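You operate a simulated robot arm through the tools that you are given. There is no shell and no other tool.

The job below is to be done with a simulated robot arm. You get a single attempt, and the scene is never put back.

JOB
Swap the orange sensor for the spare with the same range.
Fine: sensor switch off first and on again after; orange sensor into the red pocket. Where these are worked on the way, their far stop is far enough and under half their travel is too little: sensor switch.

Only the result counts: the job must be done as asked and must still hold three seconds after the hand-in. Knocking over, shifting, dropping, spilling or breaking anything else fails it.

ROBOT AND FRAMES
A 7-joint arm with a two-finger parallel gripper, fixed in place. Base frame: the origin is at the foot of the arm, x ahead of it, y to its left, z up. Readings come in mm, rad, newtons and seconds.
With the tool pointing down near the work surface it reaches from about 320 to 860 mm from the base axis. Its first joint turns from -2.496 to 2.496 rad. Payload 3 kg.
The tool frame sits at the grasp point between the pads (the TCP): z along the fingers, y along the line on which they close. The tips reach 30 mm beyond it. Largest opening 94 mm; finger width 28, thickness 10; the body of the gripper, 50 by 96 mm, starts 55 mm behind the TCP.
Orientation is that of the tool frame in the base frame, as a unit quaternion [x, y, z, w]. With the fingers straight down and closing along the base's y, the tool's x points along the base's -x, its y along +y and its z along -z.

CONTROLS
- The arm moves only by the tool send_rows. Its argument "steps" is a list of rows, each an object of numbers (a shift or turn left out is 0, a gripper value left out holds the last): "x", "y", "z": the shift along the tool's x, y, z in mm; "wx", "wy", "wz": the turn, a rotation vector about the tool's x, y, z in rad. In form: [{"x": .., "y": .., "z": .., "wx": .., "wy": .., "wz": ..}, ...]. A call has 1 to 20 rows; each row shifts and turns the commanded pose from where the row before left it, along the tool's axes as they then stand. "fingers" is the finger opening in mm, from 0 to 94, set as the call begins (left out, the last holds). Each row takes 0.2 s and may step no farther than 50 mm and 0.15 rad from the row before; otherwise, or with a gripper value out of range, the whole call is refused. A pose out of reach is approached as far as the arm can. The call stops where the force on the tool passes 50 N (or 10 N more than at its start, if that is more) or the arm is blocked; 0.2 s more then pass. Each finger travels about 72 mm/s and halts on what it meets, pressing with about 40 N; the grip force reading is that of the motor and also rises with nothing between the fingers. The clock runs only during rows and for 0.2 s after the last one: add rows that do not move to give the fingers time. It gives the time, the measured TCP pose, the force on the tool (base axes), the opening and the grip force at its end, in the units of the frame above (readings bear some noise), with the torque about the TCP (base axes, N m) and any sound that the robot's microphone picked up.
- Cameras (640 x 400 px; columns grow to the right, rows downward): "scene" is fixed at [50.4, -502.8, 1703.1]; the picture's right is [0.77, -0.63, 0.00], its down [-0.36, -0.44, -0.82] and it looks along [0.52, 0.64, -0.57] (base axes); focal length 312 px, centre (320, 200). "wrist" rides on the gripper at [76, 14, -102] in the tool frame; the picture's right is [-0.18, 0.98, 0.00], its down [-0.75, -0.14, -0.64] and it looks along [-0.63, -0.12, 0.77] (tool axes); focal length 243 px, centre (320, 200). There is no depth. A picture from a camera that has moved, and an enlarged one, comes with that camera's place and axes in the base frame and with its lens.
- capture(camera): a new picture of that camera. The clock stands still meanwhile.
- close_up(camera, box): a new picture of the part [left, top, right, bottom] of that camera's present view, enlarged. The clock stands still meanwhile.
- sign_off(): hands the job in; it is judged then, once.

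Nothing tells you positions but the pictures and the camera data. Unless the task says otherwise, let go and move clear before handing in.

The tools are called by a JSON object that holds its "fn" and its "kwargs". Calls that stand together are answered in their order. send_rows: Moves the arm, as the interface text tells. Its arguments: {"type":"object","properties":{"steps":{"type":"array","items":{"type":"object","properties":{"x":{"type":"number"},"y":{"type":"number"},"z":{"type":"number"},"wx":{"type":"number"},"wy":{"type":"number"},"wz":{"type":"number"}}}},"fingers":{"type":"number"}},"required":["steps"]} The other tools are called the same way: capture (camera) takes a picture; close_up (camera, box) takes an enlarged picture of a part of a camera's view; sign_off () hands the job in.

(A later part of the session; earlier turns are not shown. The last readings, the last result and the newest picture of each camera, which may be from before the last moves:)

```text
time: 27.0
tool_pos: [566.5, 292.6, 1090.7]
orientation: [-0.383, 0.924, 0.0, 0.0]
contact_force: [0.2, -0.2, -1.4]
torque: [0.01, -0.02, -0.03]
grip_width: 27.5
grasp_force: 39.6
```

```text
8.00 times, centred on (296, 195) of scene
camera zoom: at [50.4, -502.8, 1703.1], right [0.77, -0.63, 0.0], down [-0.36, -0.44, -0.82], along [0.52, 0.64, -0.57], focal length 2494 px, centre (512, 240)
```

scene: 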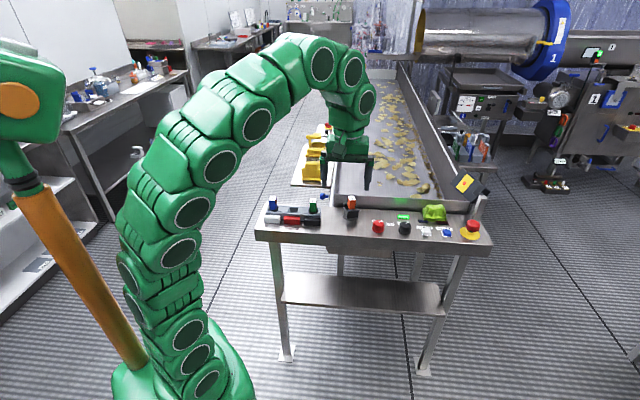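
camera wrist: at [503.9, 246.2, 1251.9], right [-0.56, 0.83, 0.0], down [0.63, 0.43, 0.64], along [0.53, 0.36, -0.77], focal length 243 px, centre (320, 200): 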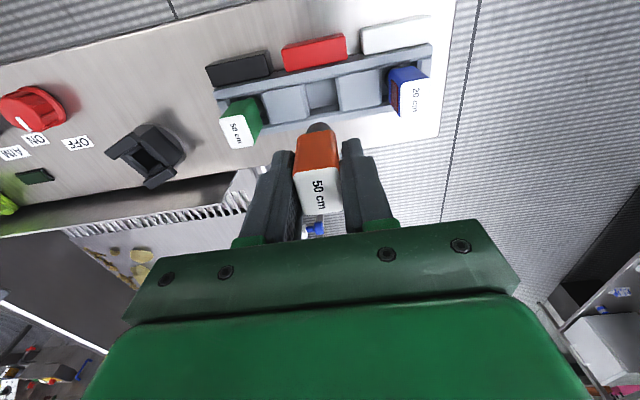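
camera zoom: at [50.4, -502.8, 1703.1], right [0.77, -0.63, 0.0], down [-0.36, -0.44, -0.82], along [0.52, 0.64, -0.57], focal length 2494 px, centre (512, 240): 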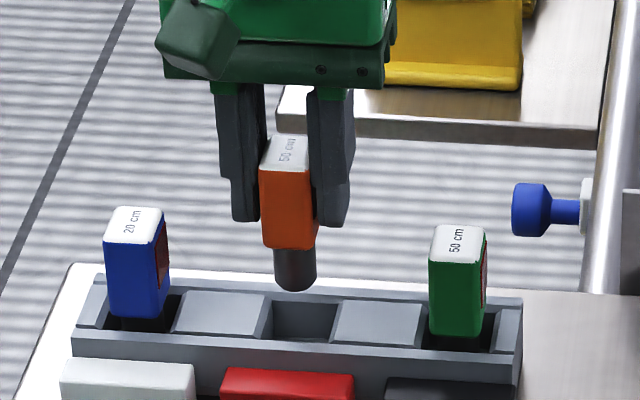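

The plug hangs centred under the tool axis, and the pocket centre is within about 0.6 mm. I'll trim that and lower until the plug is just at the pocket mouth.

{"fn": "send_rows", "kwargs": {"steps": [{"y": -0.6}, {"z": 15}, {"z": 10}, {"z": 3}, {}]}}

{"fn": "close_up", "kwargs": {"camera": "wrist", "box": [224, 80, 416, 200]}}

{"fn": "close_up", "kwargs": {"camera": "scene", "box": [264, 175, 328, 215]}}

```text
time: 28.2
tool_pos: [566.8, 293.4, 1060.1]
orientation: [-0.382, 0.924, 0.001, 0.0]
contact_force: [0.1, 0.8, -0.5]
torque: [0.0, 0.0, 0.02]
grip_width: 27.3
grasp_force: 39.9
```

```text
3.33 times, centred on (320, 140) of wrist
camera zoom: at [503.0, 249.8, 1163.6], right [-0.56, 0.83, 0.0], down [0.63, 0.43, 0.64], along [0.53, 0.36, -0.77], focal length 809 px, centre (320, 400)
```

zoom: 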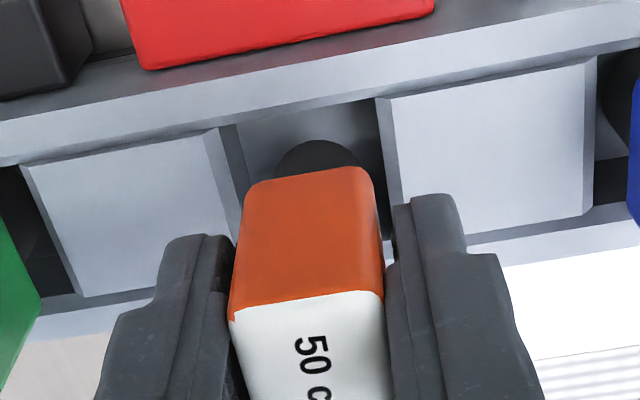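

```text
10.00 times, centred on (296, 195) of scene
camera zoom: at [50.4, -502.8, 1703.1], right [0.77, -0.63, 0.0], down [-0.36, -0.44, -0.82], along [0.52, 0.64, -0.57], focal length 3118 px, centre (560, 250)
```

zoom: 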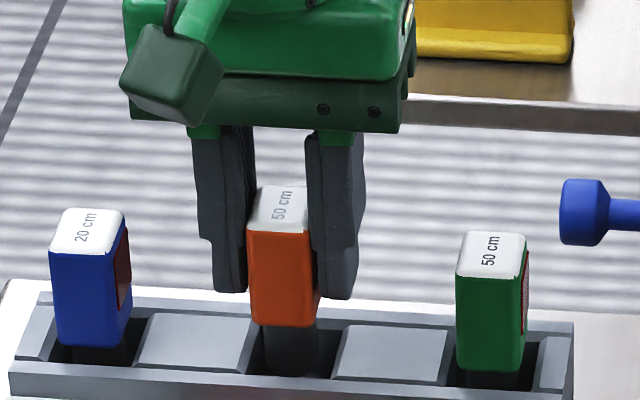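

The depth lines up, but the pocket centre is still about 1.6 mm to the right of the plug. I'll correct that and lower a little further, watching the force.

{"fn": "send_rows", "kwargs": {"steps": [{"y": -1.6}, {"z": 3}, {"z": 3}, {}]}}

{"fn": "close_up", "kwargs": {"camera": "wrist", "box": [224, 80, 416, 200]}}

{"fn": "close_up", "kwargs": {"camera": "scene", "box": [264, 175, 328, 215]}}

```text
time: 29.2
tool_pos: [567.1, 291.2, 1055.1]
orientation: [-0.381, 0.924, 0.001, 0.0]
contact_force: [-0.1, -0.4, -0.3]
torque: [0.0, 0.01, -0.02]
grip_width: 27.6
grasp_force: 40.5
```

```text
3.33 times, centred on (320, 140) of wrist
camera zoom: at [504.2, 248.7, 1157.5], right [-0.56, 0.83, 0.0], down [0.63, 0.43, 0.64], along [0.53, 0.36, -0.77], focal length 809 px, centre (320, 400)
```

zoom: 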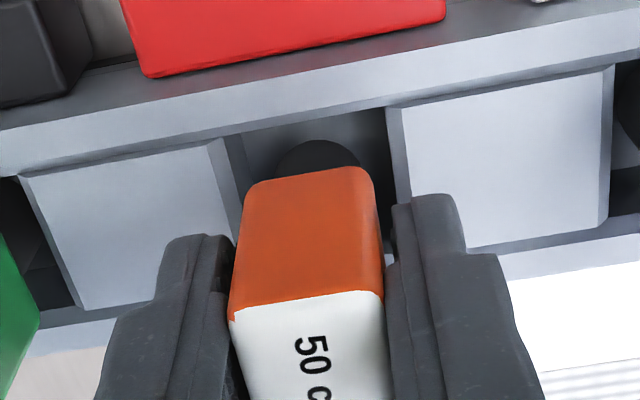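

```text
10.00 times, centred on (296, 195) of scene
camera zoom: at [50.4, -502.8, 1703.1], right [0.77, -0.63, 0.0], down [-0.36, -0.44, -0.82], along [0.52, 0.64, -0.57], focal length 3118 px, centre (560, 250)
```

zoom: 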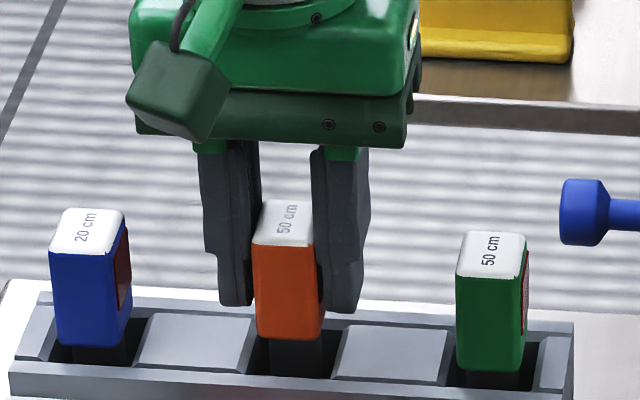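

The plug is entering the pocket centrally, and the sensor lines up between blue and green. I'll lower the rest in small steps to their seated height.

{"fn": "send_rows", "kwargs": {"steps": [{"y": -0.5, "z": 2}, {"z": 2}, {"z": 1.5}, {}]}}

{"fn": "close_up", "kwargs": {"camera": "scene", "box": [264, 175, 328, 215]}}

```text
time: 30.2
tool_pos: [567.0, 290.3, 1049.1]
orientation: [-0.383, 0.924, 0.0, 0.0]
contact_force: [-0.3, -0.6, -0.2]
torque: [0.01, 0.0, 0.02]
grip_width: 27.5
grasp_force: 39.6
```

```text
10.00 times, centred on (296, 195) of scene
camera zoom: at [50.4, -502.8, 1703.1], right [0.77, -0.63, 0.0], down [-0.36, -0.44, -0.82], along [0.52, 0.64, -0.57], focal length 3118 px, centre (560, 250)
```

zoom: 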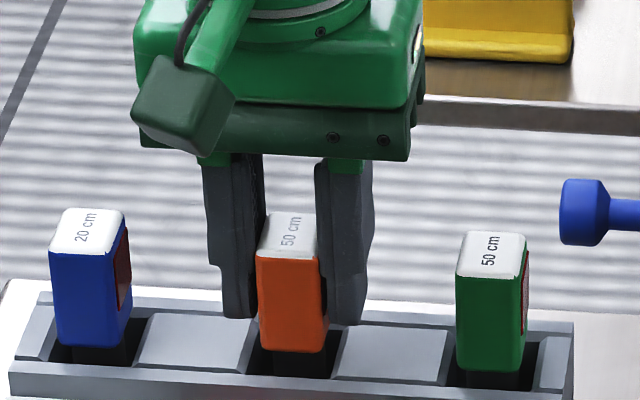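

No contact yet, and the orange top is still about 4 mm higher than its neighbours. I'll go on in 1 mm steps.

{"fn": "send_rows", "kwargs": {"steps": [{"z": 1}, {"z": 1}, {"z": 1}, {}]}}

```text
time: 31.2
tool_pos: [568.0, 289.3, 1048.0]
orientation: [-0.382, 0.924, 0.0, 0.001]
contact_force: [-0.6, -1.9, 14.4]
torque: [-0.2, 0.07, 0.0]
grip_width: 27.5
grasp_force: 40.2
```

{"fn": "close_up", "kwargs": {"camera": "scene", "box": [264, 175, 328, 215]}}

{"fn": "close_up", "kwargs": {"camera": "wrist", "box": [224, 80, 416, 200]}}

```text
10.00 times, centred on (296, 195) of scene
camera zoom: at [50.4, -502.8, 1703.1], right [0.77, -0.63, 0.0], down [-0.36, -0.44, -0.82], along [0.52, 0.64, -0.57], focal length 3118 px, centre (560, 250)
```

zoom: 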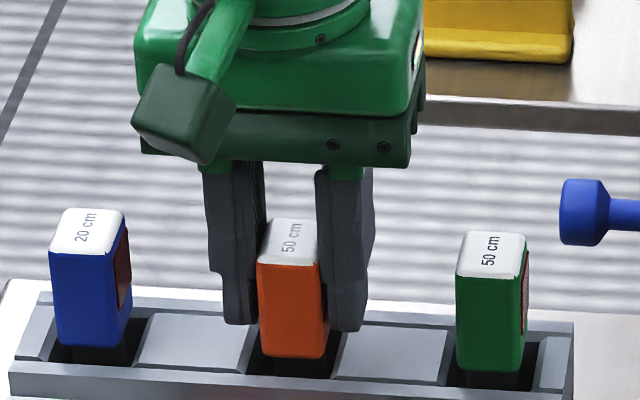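

```text
3.33 times, centred on (320, 140) of wrist
camera zoom: at [504.3, 246.8, 1149.9], right [-0.56, 0.83, 0.0], down [0.63, 0.43, 0.64], along [0.53, 0.36, -0.77], focal length 809 px, centre (320, 400)
```

zoom: 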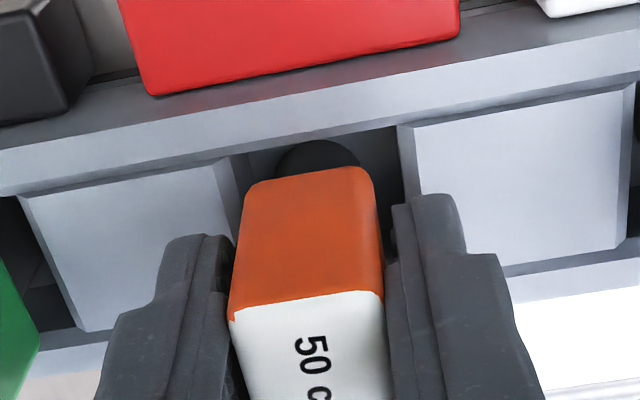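

{"fn": "send_rows", "kwargs": {"steps": [{"z": 0.7}, {}]}}

```text
time: 31.8
tool_pos: [568.0, 291.0, 1047.5]
orientation: [-0.383, 0.924, 0.0, 0.001]
contact_force: [-0.3, -7.9, 35.8]
torque: [-0.5, 0.07, 0.02]
grip_width: 27.6
grasp_force: 40.2
```

It's on a firm floor at the same height as its neighbours, so it is seated. I'll relax the push, open the fingers a little and rise straight up.

{"fn": "send_rows", "kwargs": {"steps": [{"z": -1.2}, {}]}}

{"fn": "send_rows", "kwargs": {"steps": [{}, {}, {}], "fingers": 42}}

{"fn": "close_up", "kwargs": {"camera": "scene", "box": [264, 175, 328, 215]}}

{"fn": "capture", "kwargs": {"camera": "wrist"}}

```text
time: 32.4
tool_pos: [567.8, 290.5, 1047.2]
orientation: [-0.383, 0.924, 0.0, 0.001]
contact_force: [6.4, 1.5, 27.2]
torque: [0.08, -0.33, 0.0]
grip_width: 27.6
grasp_force: 40.1
```

```text
time: 33.2
tool_pos: [566.4, 289.3, 1047.1]
orientation: [-0.382, 0.924, -0.001, 0.0]
contact_force: [0.7, 0.1, 0.6]
torque: [-0.02, -0.03, -0.01]
grip_width: 41.8
grasp_force: 0.0
```

```text
10.00 times, centred on (296, 195) of scene
camera zoom: at [50.4, -502.8, 1703.1], right [0.77, -0.63, 0.0], down [-0.36, -0.44, -0.82], along [0.52, 0.64, -0.57], focal length 3118 px, centre (560, 250)
```

zoom: 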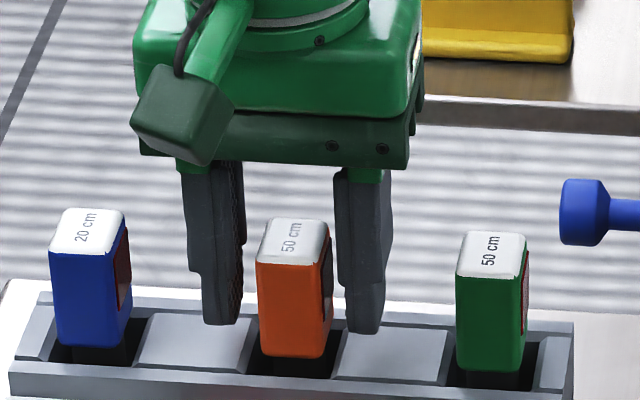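

```text
taken
camera wrist: at [504.1, 247.2, 1149.4], right [-0.56, 0.83, 0.0], down [0.63, 0.43, 0.64], along [0.53, 0.36, -0.77], focal length 243 px, centre (320, 200)
```

wrist: 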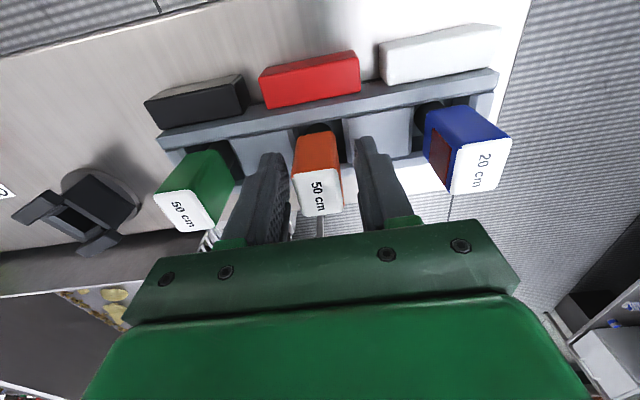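

The orange sensor stands upright in the red pocket, level with its neighbours and facing the same way. I'll rise and move one pocket to the right, over the green spare.

{"fn": "send_rows", "kwargs": {"steps": [{"z": -25}, {"z": -25}, {"z": -20}, {"y": -37}, {"y": -37}, {}], "fingers": 42}}

{"fn": "capture", "kwargs": {"camera": "wrist"}}

{"fn": "close_up", "kwargs": {"camera": "wrist", "box": [240, 60, 400, 160]}}

{"fn": "close_up", "kwargs": {"camera": "scene", "box": [264, 175, 328, 215]}}

```text
time: 34.6
tool_pos: [619.1, 238.1, 1115.6]
orientation: [-0.382, 0.924, -0.001, -0.001]
contact_force: [0.0, -0.3, 0.1]
torque: [-0.04, 0.02, 0.02]
grip_width: 41.8
grasp_force: 0.0
```

```text
taken
camera wrist: at [555.3, 194.8, 1217.9], right [-0.56, 0.83, 0.0], down [0.63, 0.43, 0.64], along [0.53, 0.36, -0.77], focal length 243 px, centre (320, 200)
```

wrist: 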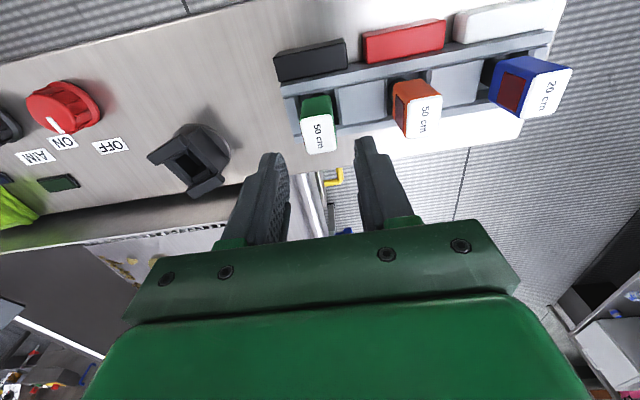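

```text
4.00 times, centred on (320, 110) of wrist
camera zoom: at [555.3, 194.8, 1217.9], right [-0.56, 0.83, 0.0], down [0.63, 0.43, 0.64], along [0.53, 0.36, -0.77], focal length 970 px, centre (320, 560)
```

zoom: 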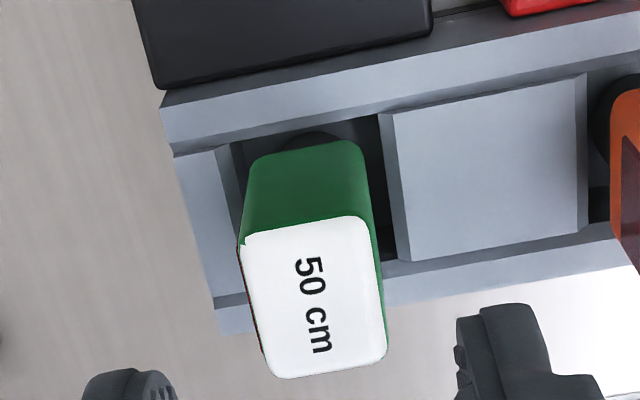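

```text
10.00 times, centred on (296, 195) of scene
camera zoom: at [50.4, -502.8, 1703.1], right [0.77, -0.63, 0.0], down [-0.36, -0.44, -0.82], along [0.52, 0.64, -0.57], focal length 3118 px, centre (560, 250)
```

zoom: 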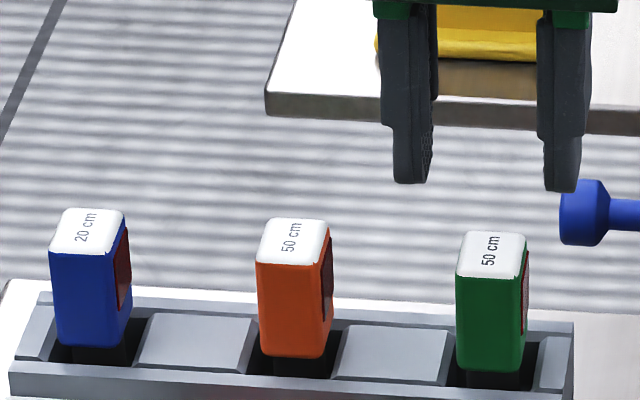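

The orange sensor sits neatly in the red pocket. The green spare is about 1 mm off my tool axis, so I'll correct, descend to the same grip height and close.

{"fn": "send_rows", "kwargs": {"steps": [{"x": -0.3, "y": -0.9, "z": 20}, {"z": 20}, {"z": 18}, {"z": 10}, {}], "fingers": 46}}

{"fn": "capture", "kwargs": {"camera": "wrist"}}

{"fn": "close_up", "kwargs": {"camera": "scene", "box": [274, 175, 338, 215]}}

```text
time: 35.8
tool_pos: [622.4, 239.1, 1049.8]
orientation: [-0.383, 0.924, 0.0, 0.0]
contact_force: [0.6, 0.4, 0.3]
torque: [-0.01, 0.0, -0.01]
grip_width: 46.2
grasp_force: 0.0
```

```text
taken
camera wrist: at [558.6, 195.6, 1152.0], right [-0.56, 0.83, 0.0], down [0.63, 0.43, 0.64], along [0.53, 0.36, -0.77], focal length 243 px, centre (320, 200)
```

wrist: 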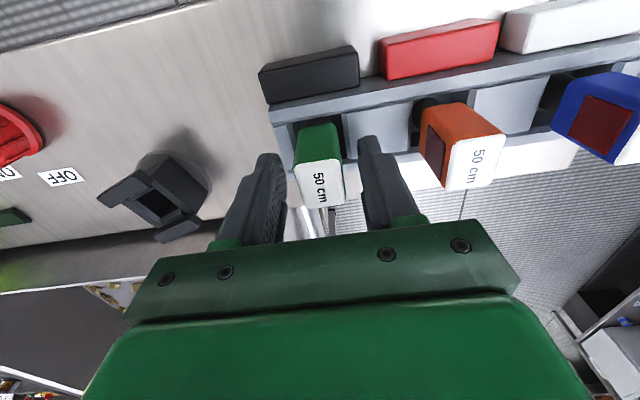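

```text
10.00 times, centred on (306, 195) of scene
camera zoom: at [50.4, -502.8, 1703.1], right [0.77, -0.63, 0.0], down [-0.36, -0.44, -0.82], along [0.52, 0.64, -0.57], focal length 3118 px, centre (460, 250)
```

zoom: 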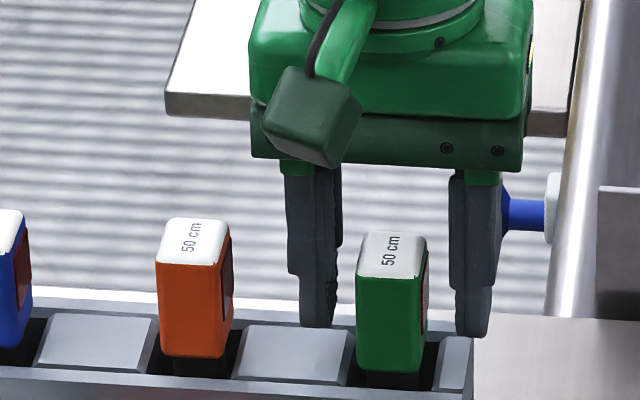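

{"fn": "close_up", "kwargs": {"camera": "wrist", "box": [240, 120, 400, 220]}}

```text
4.00 times, centred on (320, 170) of wrist
camera zoom: at [558.6, 195.6, 1152.0], right [-0.56, 0.83, 0.0], down [0.63, 0.43, 0.64], along [0.53, 0.36, -0.77], focal length 970 px, centre (320, 320)
```

zoom: 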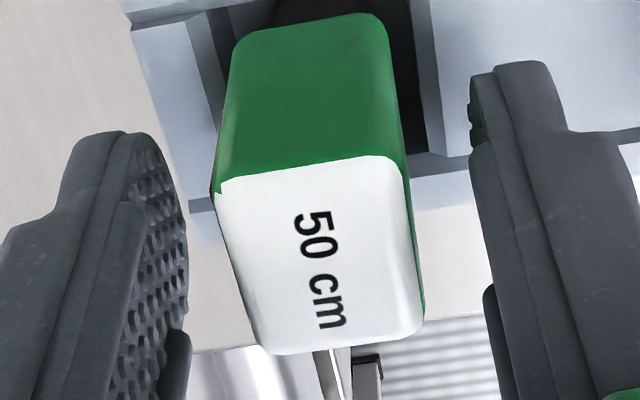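

The arm has settled about 2.5 mm too far forward of the green sensor. I'll correct this before closing.

{"fn": "send_rows", "kwargs": {"steps": [{"x": 2.5, "y": 1.0}, {}]}}

{"fn": "close_up", "kwargs": {"camera": "wrist", "box": [240, 120, 400, 220]}}

```text
time: 36.4
tool_pos: [618.7, 238.7, 1050.4]
orientation: [-0.383, 0.924, 0.0, 0.0]
contact_force: [0.0, 0.3, 0.5]
torque: [-0.01, -0.01, -0.02]
grip_width: 46.1
grasp_force: 0.1
```

```text
4.00 times, centred on (320, 170) of wrist
camera zoom: at [555.8, 194.2, 1151.8], right [-0.56, 0.83, 0.0], down [0.63, 0.43, 0.64], along [0.53, 0.36, -0.77], focal length 970 px, centre (320, 320)
```

zoom: 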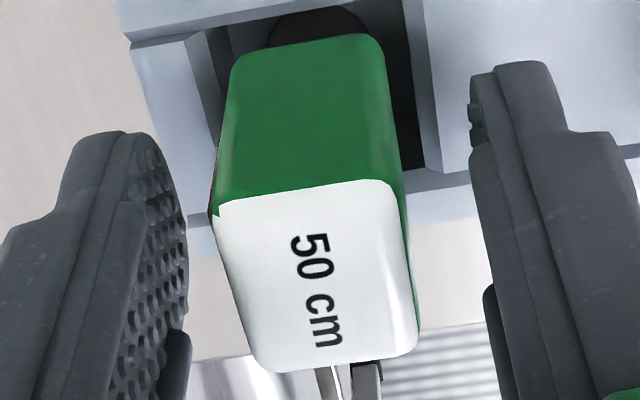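

The sensor is now centred to within 1 mm. I'll lower 2 mm and close on it.

{"fn": "send_rows", "kwargs": {"steps": [{"x": -0.4, "z": 2}, {}]}}

{"fn": "send_rows", "kwargs": {"steps": [{}, {}, {}], "fingers": 10}}

{"fn": "close_up", "kwargs": {"camera": "wrist", "box": [240, 120, 400, 220]}}

```text
time: 37.0
tool_pos: [619.7, 236.9, 1046.4]
orientation: [-0.382, 0.924, -0.001, 0.0]
contact_force: [-0.3, -0.4, 0.0]
torque: [-0.01, 0.01, 0.01]
grip_width: 45.9
grasp_force: 0.0
```

```text
time: 37.8
tool_pos: [619.8, 238.0, 1047.8]
orientation: [-0.383, 0.924, 0.0, 0.0]
contact_force: [-0.3, 0.4, 1.1]
torque: [-0.04, -0.02, -0.01]
grip_width: 27.7
grasp_force: 39.4
```

```text
4.00 times, centred on (320, 170) of wrist
camera zoom: at [556.2, 194.1, 1149.4], right [-0.56, 0.83, 0.0], down [0.63, 0.43, 0.64], along [0.53, 0.36, -0.77], focal length 970 px, centre (320, 320)
```

zoom: 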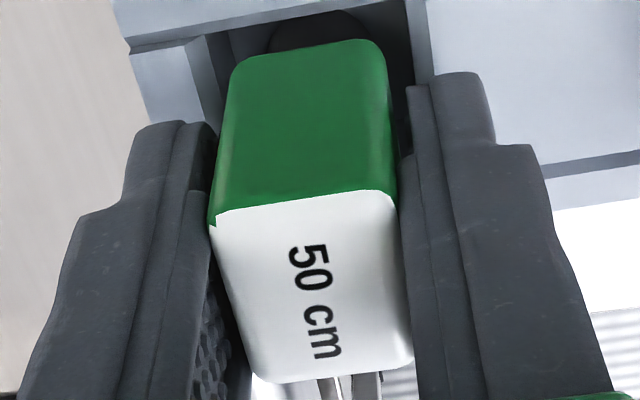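

The green spare is gripped at 27.7 mm, the same as the orange one. I'll lift it straight out to the safe height.

{"fn": "send_rows", "kwargs": {"steps": [{"z": -5}, {"z": -10}, {"z": -20}, {"z": -25}, {"z": -25}, {"z": -17}, {}]}}

{"fn": "capture", "kwargs": {"camera": "wrist"}}

{"fn": "close_up", "kwargs": {"camera": "scene", "box": [256, 160, 352, 220]}}

```text
time: 39.4
tool_pos: [619.6, 236.3, 1150.9]
orientation: [-0.382, 0.924, -0.001, 0.0]
contact_force: [0.2, -0.7, -1.1]
torque: [-0.03, -0.03, -0.01]
grip_width: 27.5
grasp_force: 39.4
```

```text
taken
camera wrist: at [555.6, 193.1, 1253.2], right [-0.56, 0.83, 0.0], down [0.63, 0.43, 0.64], along [0.53, 0.36, -0.77], focal length 243 px, centre (320, 200)
```

wrist: 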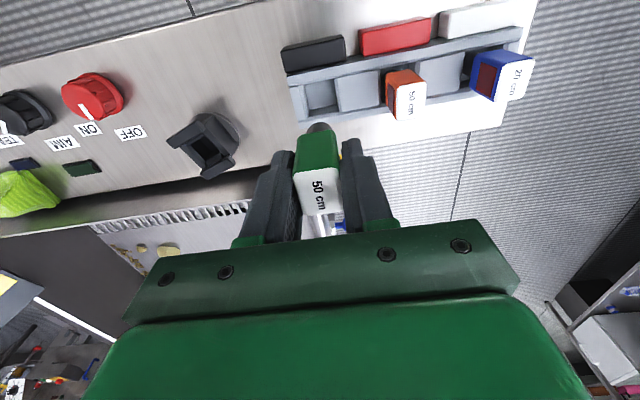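

```text
6.67 times, centred on (304, 190) of scene
camera zoom: at [50.4, -502.8, 1703.1], right [0.77, -0.63, 0.0], down [-0.36, -0.44, -0.82], along [0.52, 0.64, -0.57], focal length 2078 px, centre (427, 267)
```

zoom: 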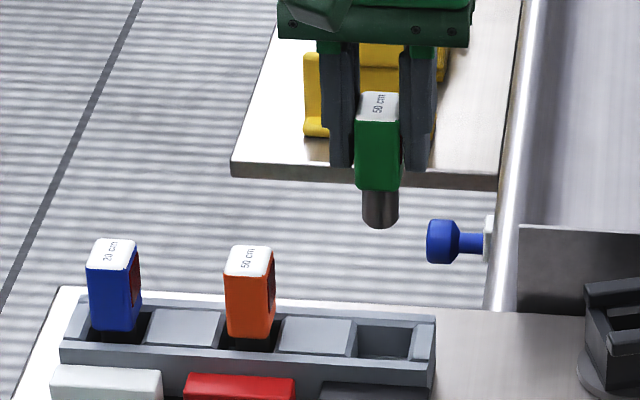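

The green spare is out with its plug clear. I'll check that the knob still points to OFF before going to the mount.

{"fn": "close_up", "kwargs": {"camera": "wrist", "box": [40, 50, 168, 180]}}

{"fn": "close_up", "kwargs": {"camera": "scene", "box": [350, 195, 430, 245]}}

```text
3.08 times, centred on (104, 115) of wrist
camera zoom: at [555.6, 193.1, 1253.2], right [-0.56, 0.83, 0.0], down [0.63, 0.43, 0.64], along [0.53, 0.36, -0.77], focal length 746 px, centre (985, 462)
```

zoom: 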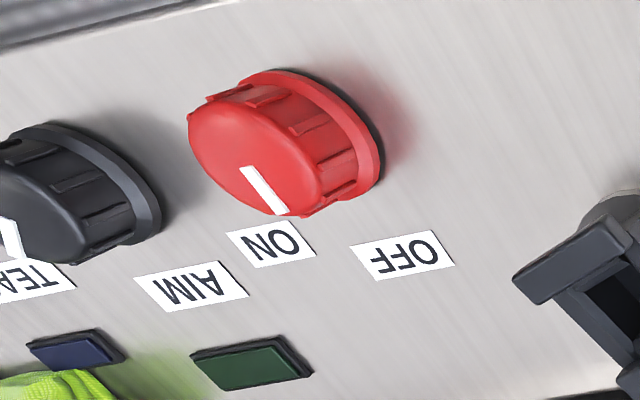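

```text
8.00 times, centred on (390, 220) of scene
camera zoom: at [50.4, -502.8, 1703.1], right [0.77, -0.63, 0.0], down [-0.36, -0.44, -0.82], along [0.52, 0.64, -0.57], focal length 2494 px, centre (-240, 40)
```

zoom: 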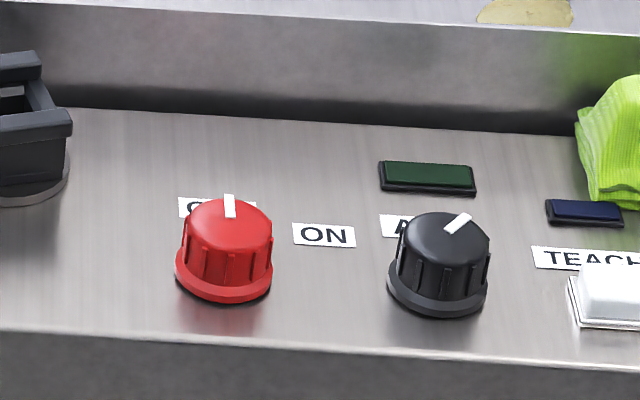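

The pointer is still at OFF; the other view was only perspective. Now I'll turn to the mount's yaw and carry the green sensor over it.

{"fn": "send_rows", "kwargs": {"steps": [{"wz": -0.104}, {"wz": -0.104}, {"wz": -0.104}, {"x": 3.4, "y": -35.5}, {"x": 3.4, "y": -35.5}, {"x": 3.4, "y": -35.5}, {"x": 3.4, "y": -35.5}, {}]}}

{"fn": "close_up", "kwargs": {"camera": "wrist", "box": [256, 50, 384, 130]}}

{"fn": "capture", "kwargs": {"camera": "wrist"}}

```text
time: 41.2
tool_pos: [742.4, 162.2, 1145.8]
orientation: [-0.521, 0.854, 0.0, 0.0]
contact_force: [-1.2, 0.1, -0.7]
torque: [0.0, -0.02, -0.03]
grip_width: 27.6
grasp_force: 40.2
```

```text
5.00 times, centred on (320, 90) of wrist
camera zoom: at [695.3, 101.2, 1248.8], right [-0.79, 0.61, 0.0], down [0.47, 0.61, 0.64], along [0.39, 0.51, -0.77], focal length 1213 px, centre (320, 750)
```

zoom: 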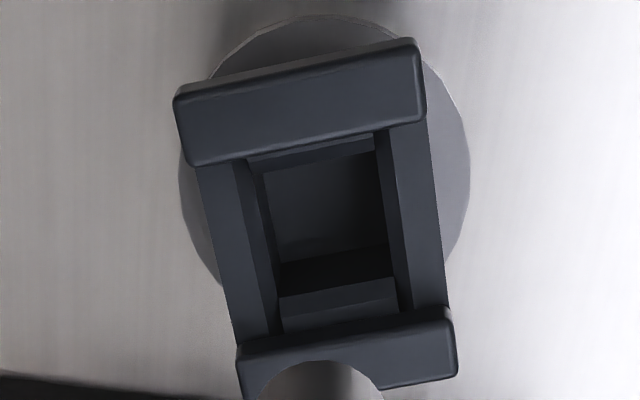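

```text
taken
camera wrist: at [695.3, 101.2, 1248.8], right [-0.79, 0.61, 0.0], down [0.47, 0.61, 0.64], along [0.39, 0.51, -0.77], focal length 243 px, centre (320, 200)
```

wrist: 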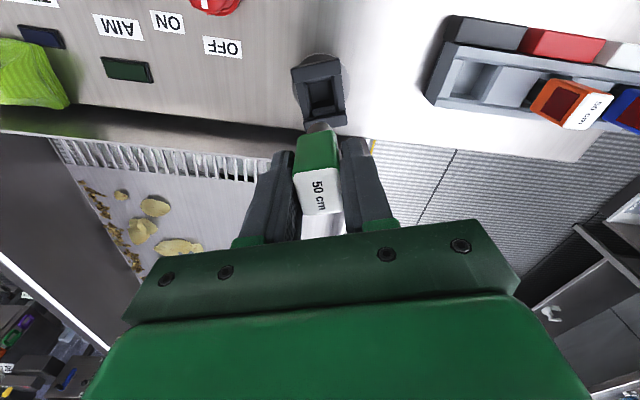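

The mount's pocket is about 4 mm behind and 2 mm left of the tool axis, turned by a further 0.6°. I'll correct this and lower part of the way to compare again.

{"fn": "send_rows", "kwargs": {"steps": [{"x": 4.2, "y": 2.0, "wz": -0.01}, {"z": 25}, {"z": 25}, {"z": 10}, {}]}}

{"fn": "close_up", "kwargs": {"camera": "wrist", "box": [240, 80, 400, 180]}}

{"fn": "close_up", "kwargs": {"camera": "scene", "box": [320, 165, 384, 205]}}

```text
time: 42.4
tool_pos: [734.4, 159.0, 1087.0]
orientation: [-0.526, 0.851, 0.0, -0.001]
contact_force: [-1.0, -0.7, 0.2]
torque: [0.03, -0.02, 0.01]
grip_width: 27.6
grasp_force: 39.6
```

```text
4.00 times, centred on (320, 130) of wrist
camera zoom: at [689.2, 97.2, 1189.3], right [-0.8, 0.6, 0.0], down [0.46, 0.61, 0.64], along [0.39, 0.51, -0.77], focal length 970 px, centre (320, 480)
```

zoom: 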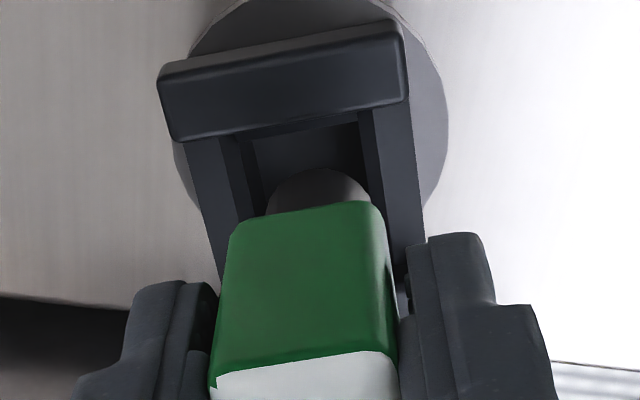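

```text
10.00 times, centred on (352, 185) of scene
camera zoom: at [50.4, -502.8, 1703.1], right [0.77, -0.63, 0.0], down [-0.36, -0.44, -0.82], along [0.52, 0.64, -0.57], focal length 3118 px, centre (0, 350)
```

zoom: 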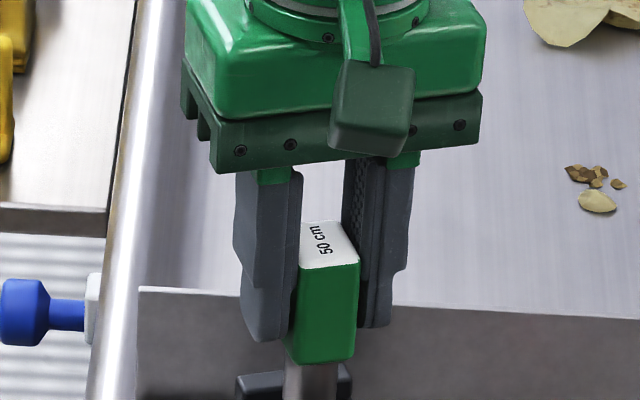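

The readings show the arm settled about 3 mm off, matching what I see in the picture. I'll correct by 2.1 mm forward and 2.6 mm right, then check again.

{"fn": "send_rows", "kwargs": {"steps": [{"x": -2.1, "y": -2.6}, {"z": 8}, {}]}}

{"fn": "close_up", "kwargs": {"camera": "wrist", "box": [240, 80, 400, 180]}}

{"fn": "close_up", "kwargs": {"camera": "scene", "box": [320, 170, 384, 210]}}

```text
time: 43.2
tool_pos: [738.2, 159.4, 1080.7]
orientation: [-0.525, 0.851, 0.0, 0.0]
contact_force: [0.1, 0.1, -0.2]
torque: [0.0, -0.04, -0.03]
grip_width: 27.6
grasp_force: 40.2
```

```text
4.00 times, centred on (320, 130) of wrist
camera zoom: at [691.6, 98.3, 1182.3], right [-0.8, 0.6, 0.0], down [0.46, 0.61, 0.64], along [0.39, 0.51, -0.77], focal length 970 px, centre (320, 480)
```

zoom: 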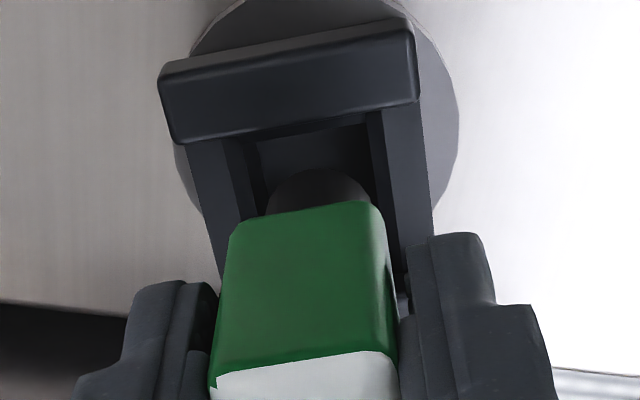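

```text
10.00 times, centred on (352, 190) of scene
camera zoom: at [50.4, -502.8, 1703.1], right [0.77, -0.63, 0.0], down [-0.36, -0.44, -0.82], along [0.52, 0.64, -0.57], focal length 3118 px, centre (0, 300)
```

zoom: 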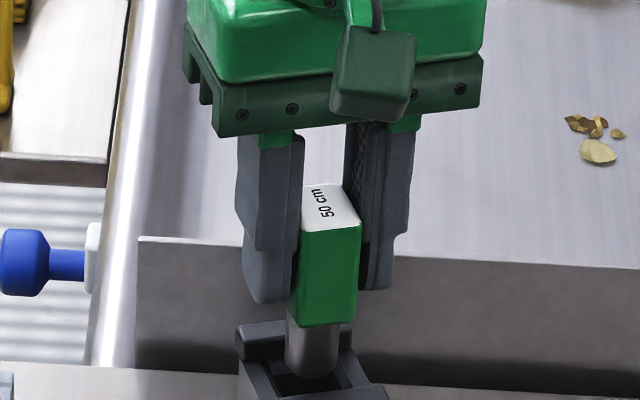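

I'm close now: about 0.8 mm to the right is left to correct. I'll apply that and lower to the mouth of the mount.

{"fn": "send_rows", "kwargs": {"steps": [{"x": -0.2, "y": -0.8}, {"z": 8}, {}]}}

{"fn": "close_up", "kwargs": {"camera": "wrist", "box": [240, 80, 400, 180]}}

{"fn": "close_up", "kwargs": {"camera": "scene", "box": [320, 175, 384, 215]}}

```text
time: 44.0
tool_pos: [737.1, 160.0, 1070.8]
orientation: [-0.525, 0.851, 0.001, 0.0]
contact_force: [0.1, -0.1, -1.2]
torque: [-0.04, 0.0, 0.0]
grip_width: 27.5
grasp_force: 40.5
```

```text
4.00 times, centred on (320, 130) of wrist
camera zoom: at [691.9, 98.2, 1173.7], right [-0.8, 0.6, 0.0], down [0.46, 0.61, 0.64], along [0.39, 0.51, -0.77], focal length 970 px, centre (320, 480)
```

zoom: 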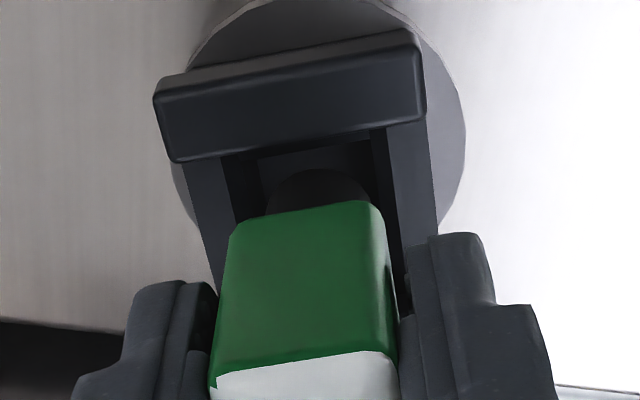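

```text
10.00 times, centred on (352, 195) of scene
camera zoom: at [50.4, -502.8, 1703.1], right [0.77, -0.63, 0.0], down [-0.36, -0.44, -0.82], along [0.52, 0.64, -0.57], focal length 3118 px, centre (0, 250)
```

zoom: 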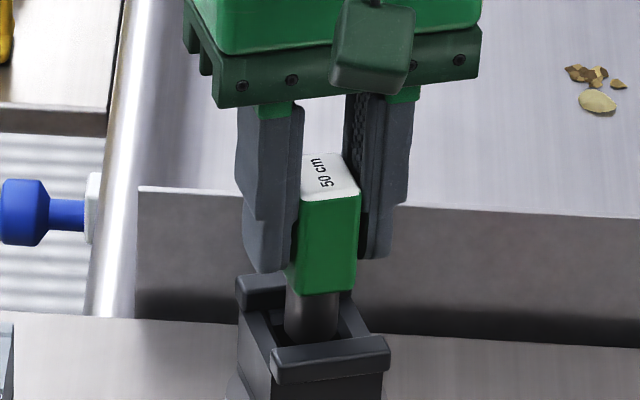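

The plug is at the mouth and centred within about half a millimetre. I'll make a last small trim and lower slowly, watching the force.

{"fn": "send_rows", "kwargs": {"steps": [{"x": -0.3, "y": -0.4}, {"z": 3}, {"z": 3}, {}]}}

{"fn": "close_up", "kwargs": {"camera": "wrist", "box": [240, 80, 400, 180]}}

{"fn": "close_up", "kwargs": {"camera": "scene", "box": [320, 175, 384, 215]}}

```text
time: 45.0
tool_pos: [739.3, 157.8, 1068.6]
orientation: [-0.526, 0.851, 0.0, 0.001]
contact_force: [0.0, -1.0, -0.8]
torque: [0.02, 0.02, -0.03]
grip_width: 27.7
grasp_force: 40.0
```

```text
4.00 times, centred on (320, 130) of wrist
camera zoom: at [693.1, 98.1, 1169.7], right [-0.8, 0.6, 0.0], down [0.46, 0.61, 0.64], along [0.39, 0.51, -0.77], focal length 970 px, centre (320, 480)
```

zoom: 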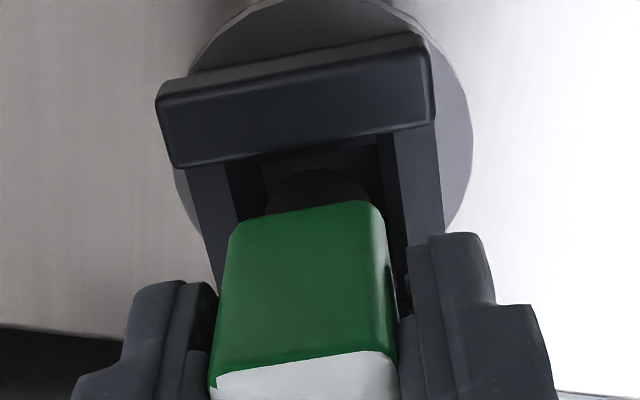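

```text
10.00 times, centred on (352, 195) of scene
camera zoom: at [50.4, -502.8, 1703.1], right [0.77, -0.63, 0.0], down [-0.36, -0.44, -0.82], along [0.52, 0.64, -0.57], focal length 3118 px, centre (0, 250)
```

zoom: 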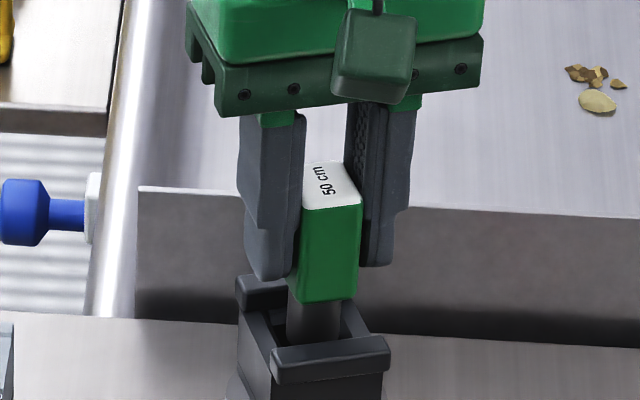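

{"fn": "send_rows", "kwargs": {"steps": [{"y": 0.6}, {"z": 3}, {"z": 3}, {}]}}

{"fn": "close_up", "kwargs": {"camera": "wrist", "box": [240, 80, 400, 180]}}

{"fn": "close_up", "kwargs": {"camera": "scene", "box": [320, 175, 384, 215]}}

```text
time: 46.0
tool_pos: [738.3, 158.5, 1062.8]
orientation: [-0.526, 0.851, 0.001, 0.0]
contact_force: [-0.2, 0.4, -1.6]
torque: [-0.01, -0.02, -0.01]
grip_width: 27.6
grasp_force: 40.0
```

```text
4.00 times, centred on (320, 130) of wrist
camera zoom: at [692.6, 97.8, 1164.3], right [-0.8, 0.6, 0.0], down [0.46, 0.61, 0.64], along [0.39, 0.51, -0.77], focal length 970 px, centre (320, 480)
```

zoom: 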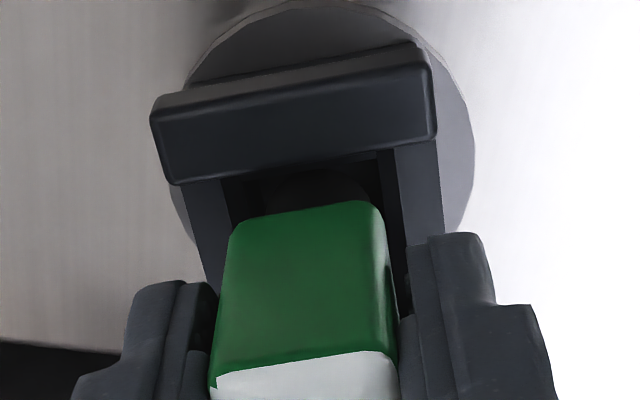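

```text
10.00 times, centred on (352, 195) of scene
camera zoom: at [50.4, -502.8, 1703.1], right [0.77, -0.63, 0.0], down [-0.36, -0.44, -0.82], along [0.52, 0.64, -0.57], focal length 3118 px, centre (0, 250)
```

zoom: 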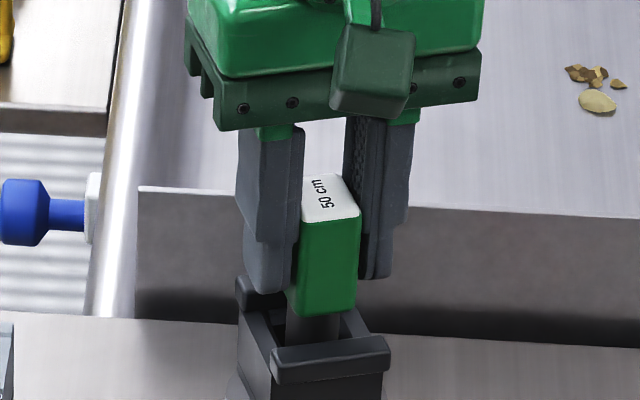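

Position holds and there is no contact force. I'll continue down.

{"fn": "send_rows", "kwargs": {"steps": [{"y": 0.3, "z": 3}, {"z": 2}, {"z": 2}, {}]}}

{"fn": "close_up", "kwargs": {"camera": "wrist", "box": [240, 80, 400, 180]}}

{"fn": "close_up", "kwargs": {"camera": "scene", "box": [320, 175, 384, 215]}}

```text
time: 47.0
tool_pos: [740.5, 157.9, 1055.4]
orientation: [-0.526, 0.851, 0.0, -0.001]
contact_force: [0.1, 0.4, -0.9]
torque: [0.0, 0.01, -0.03]
grip_width: 27.6
grasp_force: 40.0
```

```text
4.00 times, centred on (320, 130) of wrist
camera zoom: at [692.6, 97.7, 1157.1], right [-0.8, 0.6, 0.0], down [0.46, 0.61, 0.64], along [0.39, 0.51, -0.77], focal length 970 px, centre (320, 480)
```

zoom: 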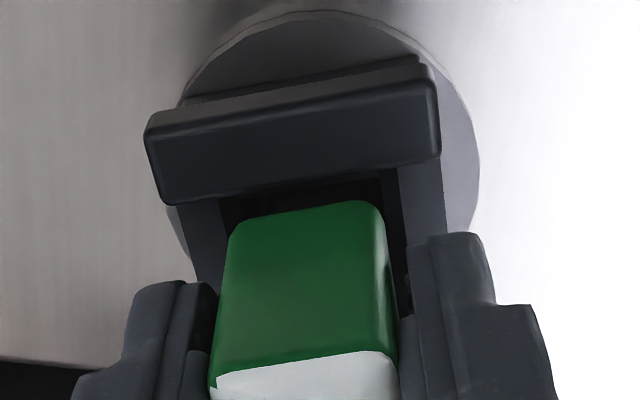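

```text
10.00 times, centred on (352, 195) of scene
camera zoom: at [50.4, -502.8, 1703.1], right [0.77, -0.63, 0.0], down [-0.36, -0.44, -0.82], along [0.52, 0.64, -0.57], focal length 3118 px, centre (0, 250)
```

zoom: 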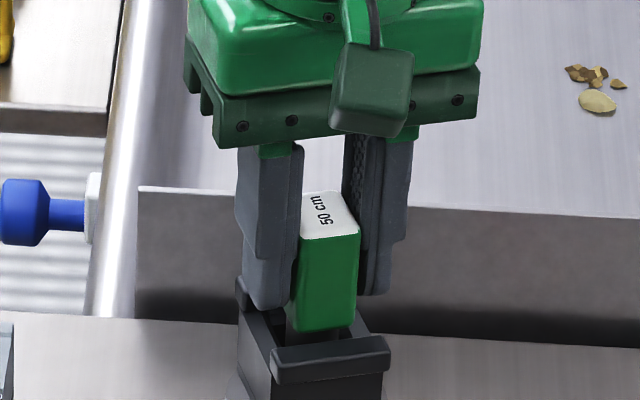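

{"fn": "send_rows", "kwargs": {"steps": [{"z": 2}, {"z": 2}, {"z": 1}, {}]}}

{"fn": "close_up", "kwargs": {"camera": "scene", "box": [320, 175, 384, 215]}}

{"fn": "close_up", "kwargs": {"camera": "wrist", "box": [240, 80, 400, 180]}}

```text
time: 48.0
tool_pos: [739.1, 158.1, 1048.5]
orientation: [-0.525, 0.851, 0.0, 0.0]
contact_force: [-0.1, 0.4, -1.6]
torque: [0.03, -0.04, 0.02]
grip_width: 27.4
grasp_force: 39.7
```

```text
10.00 times, centred on (352, 195) of scene
camera zoom: at [50.4, -502.8, 1703.1], right [0.77, -0.63, 0.0], down [-0.36, -0.44, -0.82], along [0.52, 0.64, -0.57], focal length 3118 px, centre (0, 250)
```

zoom: 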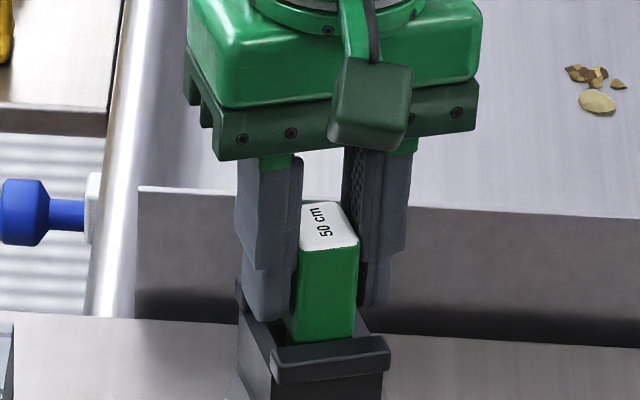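

```text
4.00 times, centred on (320, 130) of wrist
camera zoom: at [692.9, 97.8, 1151.8], right [-0.8, 0.6, 0.0], down [0.46, 0.61, 0.64], along [0.39, 0.51, -0.77], focal length 970 px, centre (320, 480)
```

zoom: 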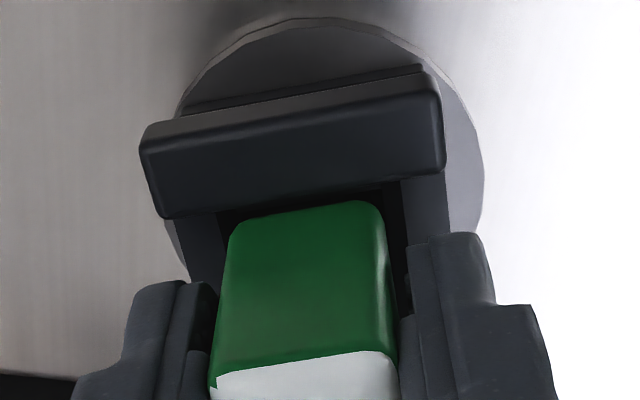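

It matches the old orange position in the picture sideways and needs about 3 mm more depth. I'll go on in 1 mm steps.

{"fn": "send_rows", "kwargs": {"steps": [{"z": 1}, {"z": 1}, {}]}}

```text
time: 48.8
tool_pos: [740.1, 158.7, 1046.8]
orientation: [-0.525, 0.851, 0.0, 0.0]
contact_force: [0.7, 0.2, -0.9]
torque: [-0.01, 0.01, 0.01]
grip_width: 27.6
grasp_force: 40.1
```

{"fn": "send_rows", "kwargs": {"steps": [{"z": 1}, {}]}}

{"fn": "close_up", "kwargs": {"camera": "scene", "box": [320, 175, 384, 215]}}

{"fn": "close_up", "kwargs": {"camera": "wrist", "box": [240, 80, 400, 180]}}

```text
time: 49.4
tool_pos: [739.5, 159.0, 1047.7]
orientation: [-0.526, 0.851, -0.001, 0.0]
contact_force: [1.0, -4.0, 12.3]
torque: [-0.28, -0.05, 0.0]
grip_width: 27.4
grasp_force: 39.7
```

```text
10.00 times, centred on (352, 195) of scene
camera zoom: at [50.4, -502.8, 1703.1], right [0.77, -0.63, 0.0], down [-0.36, -0.44, -0.82], along [0.52, 0.64, -0.57], focal length 3118 px, centre (0, 250)
```

zoom: 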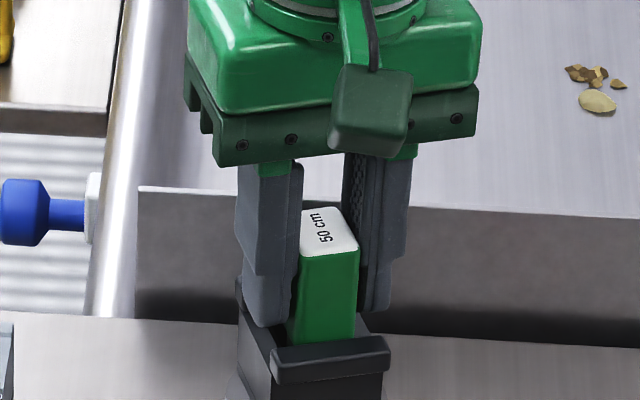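

```text
4.00 times, centred on (320, 130) of wrist
camera zoom: at [692.9, 97.7, 1149.2], right [-0.8, 0.6, 0.0], down [0.46, 0.61, 0.64], along [0.39, 0.51, -0.77], focal length 970 px, centre (320, 480)
```

zoom: 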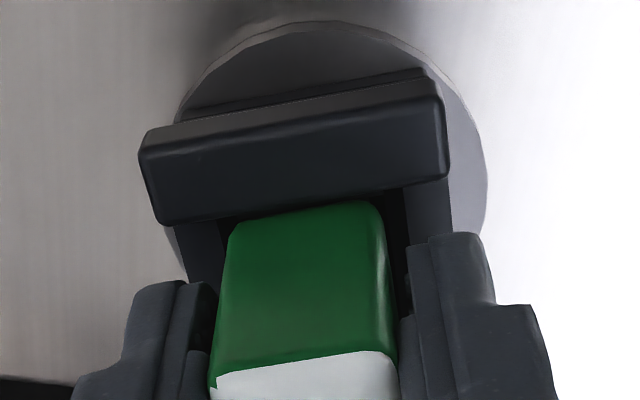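

It has touched down at the same place where the orange sensor sat. I'll press very slightly to make sure it is seated, then let go.

{"fn": "send_rows", "kwargs": {"steps": [{"z": 0.5}, {}]}}

{"fn": "send_rows", "kwargs": {"steps": [{"z": -1.0}, {}]}}

{"fn": "send_rows", "kwargs": {"steps": [{}, {}, {}], "fingers": 44}}

{"fn": "close_up", "kwargs": {"camera": "scene", "box": [320, 175, 384, 215]}}

{"fn": "capture", "kwargs": {"camera": "wrist"}}

```text
time: 50.0
tool_pos: [738.9, 159.6, 1046.6]
orientation: [-0.525, 0.851, 0.0, 0.001]
contact_force: [-1.6, -5.1, 36.9]
torque: [-0.42, 0.12, 0.03]
grip_width: 27.3
grasp_force: 40.1
```

```text
time: 50.6
tool_pos: [739.5, 158.4, 1047.2]
orientation: [-0.525, 0.851, 0.0, 0.0]
contact_force: [5.7, -1.7, 26.7]
torque: [-0.17, -0.31, 0.0]
grip_width: 27.5
grasp_force: 39.9
```

```text
time: 51.4
tool_pos: [738.7, 159.5, 1046.2]
orientation: [-0.526, 0.85, 0.0, 0.001]
contact_force: [-0.5, -0.5, 0.3]
torque: [0.01, -0.02, 0.02]
grip_width: 44.0
grasp_force: 0.1
```

```text
10.00 times, centred on (352, 195) of scene
camera zoom: at [50.4, -502.8, 1703.1], right [0.77, -0.63, 0.0], down [-0.36, -0.44, -0.82], along [0.52, 0.64, -0.57], focal length 3118 px, centre (0, 250)
```

zoom: 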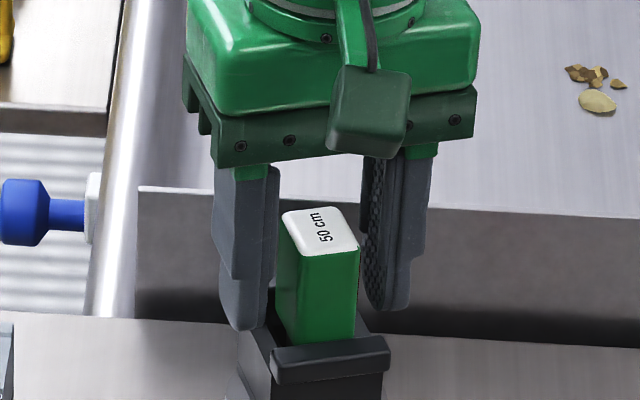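

```text
taken
camera wrist: at [692.7, 98.3, 1148.6], right [-0.8, 0.6, 0.0], down [0.46, 0.61, 0.64], along [0.39, 0.51, -0.77], focal length 243 px, centre (320, 200)
```

wrist: 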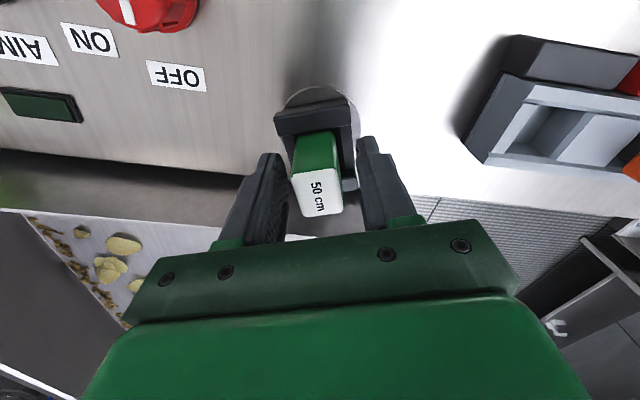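

The green sensor stands in the mount exactly where the orange one stood. I'll rise clear and then go to the switch, approaching at the yaw where I last let go of it.

{"fn": "send_rows", "kwargs": {"steps": [{"z": -25}, {"z": -30}, {"z": -30}, {}], "fingers": 44}}

{"fn": "capture", "kwargs": {"camera": "wrist"}}

{"fn": "close_up", "kwargs": {"camera": "wrist", "box": [240, 60, 400, 160]}}

{"fn": "close_up", "kwargs": {"camera": "scene", "box": [260, 175, 380, 250]}}

```text
time: 52.4
tool_pos: [738.6, 160.2, 1135.0]
orientation: [-0.525, 0.851, 0.001, 0.0]
contact_force: [0.4, -0.4, -0.7]
torque: [0.03, 0.0, 0.0]
grip_width: 43.8
grasp_force: 0.1
```

```text
taken
camera wrist: at [692.8, 99.5, 1237.3], right [-0.8, 0.6, 0.0], down [0.46, 0.61, 0.64], along [0.39, 0.51, -0.77], focal length 243 px, centre (320, 200)
```

wrist: 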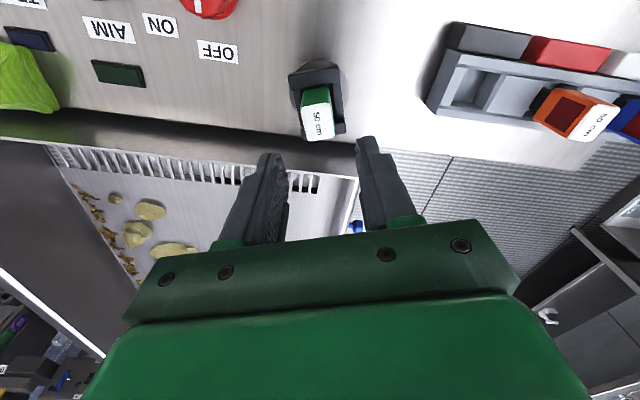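

```text
4.00 times, centred on (320, 110) of wrist
camera zoom: at [692.8, 99.5, 1237.3], right [-0.8, 0.6, 0.0], down [0.46, 0.61, 0.64], along [0.39, 0.51, -0.77], focal length 970 px, centre (320, 560)
```

zoom: 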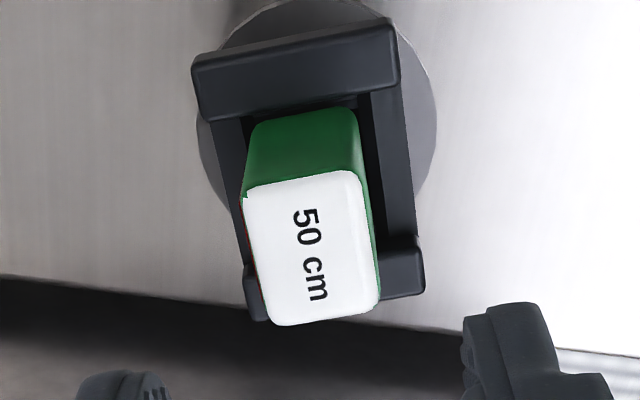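

```text
5.33 times, centred on (320, 212) of scene
camera zoom: at [50.4, -502.8, 1703.1], right [0.77, -0.63, 0.0], down [-0.36, -0.44, -0.82], along [0.52, 0.64, -0.57], focal length 1663 px, centre (320, 133)
```

zoom: 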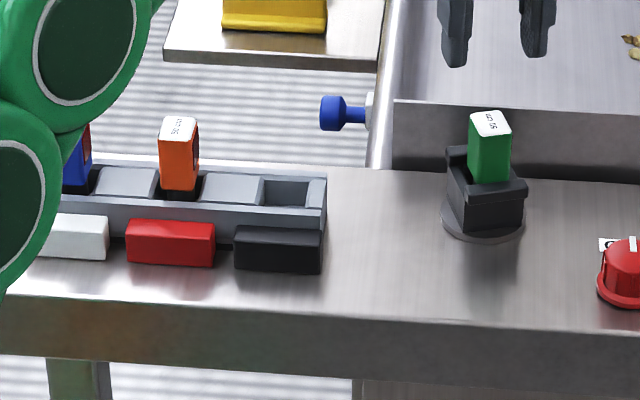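

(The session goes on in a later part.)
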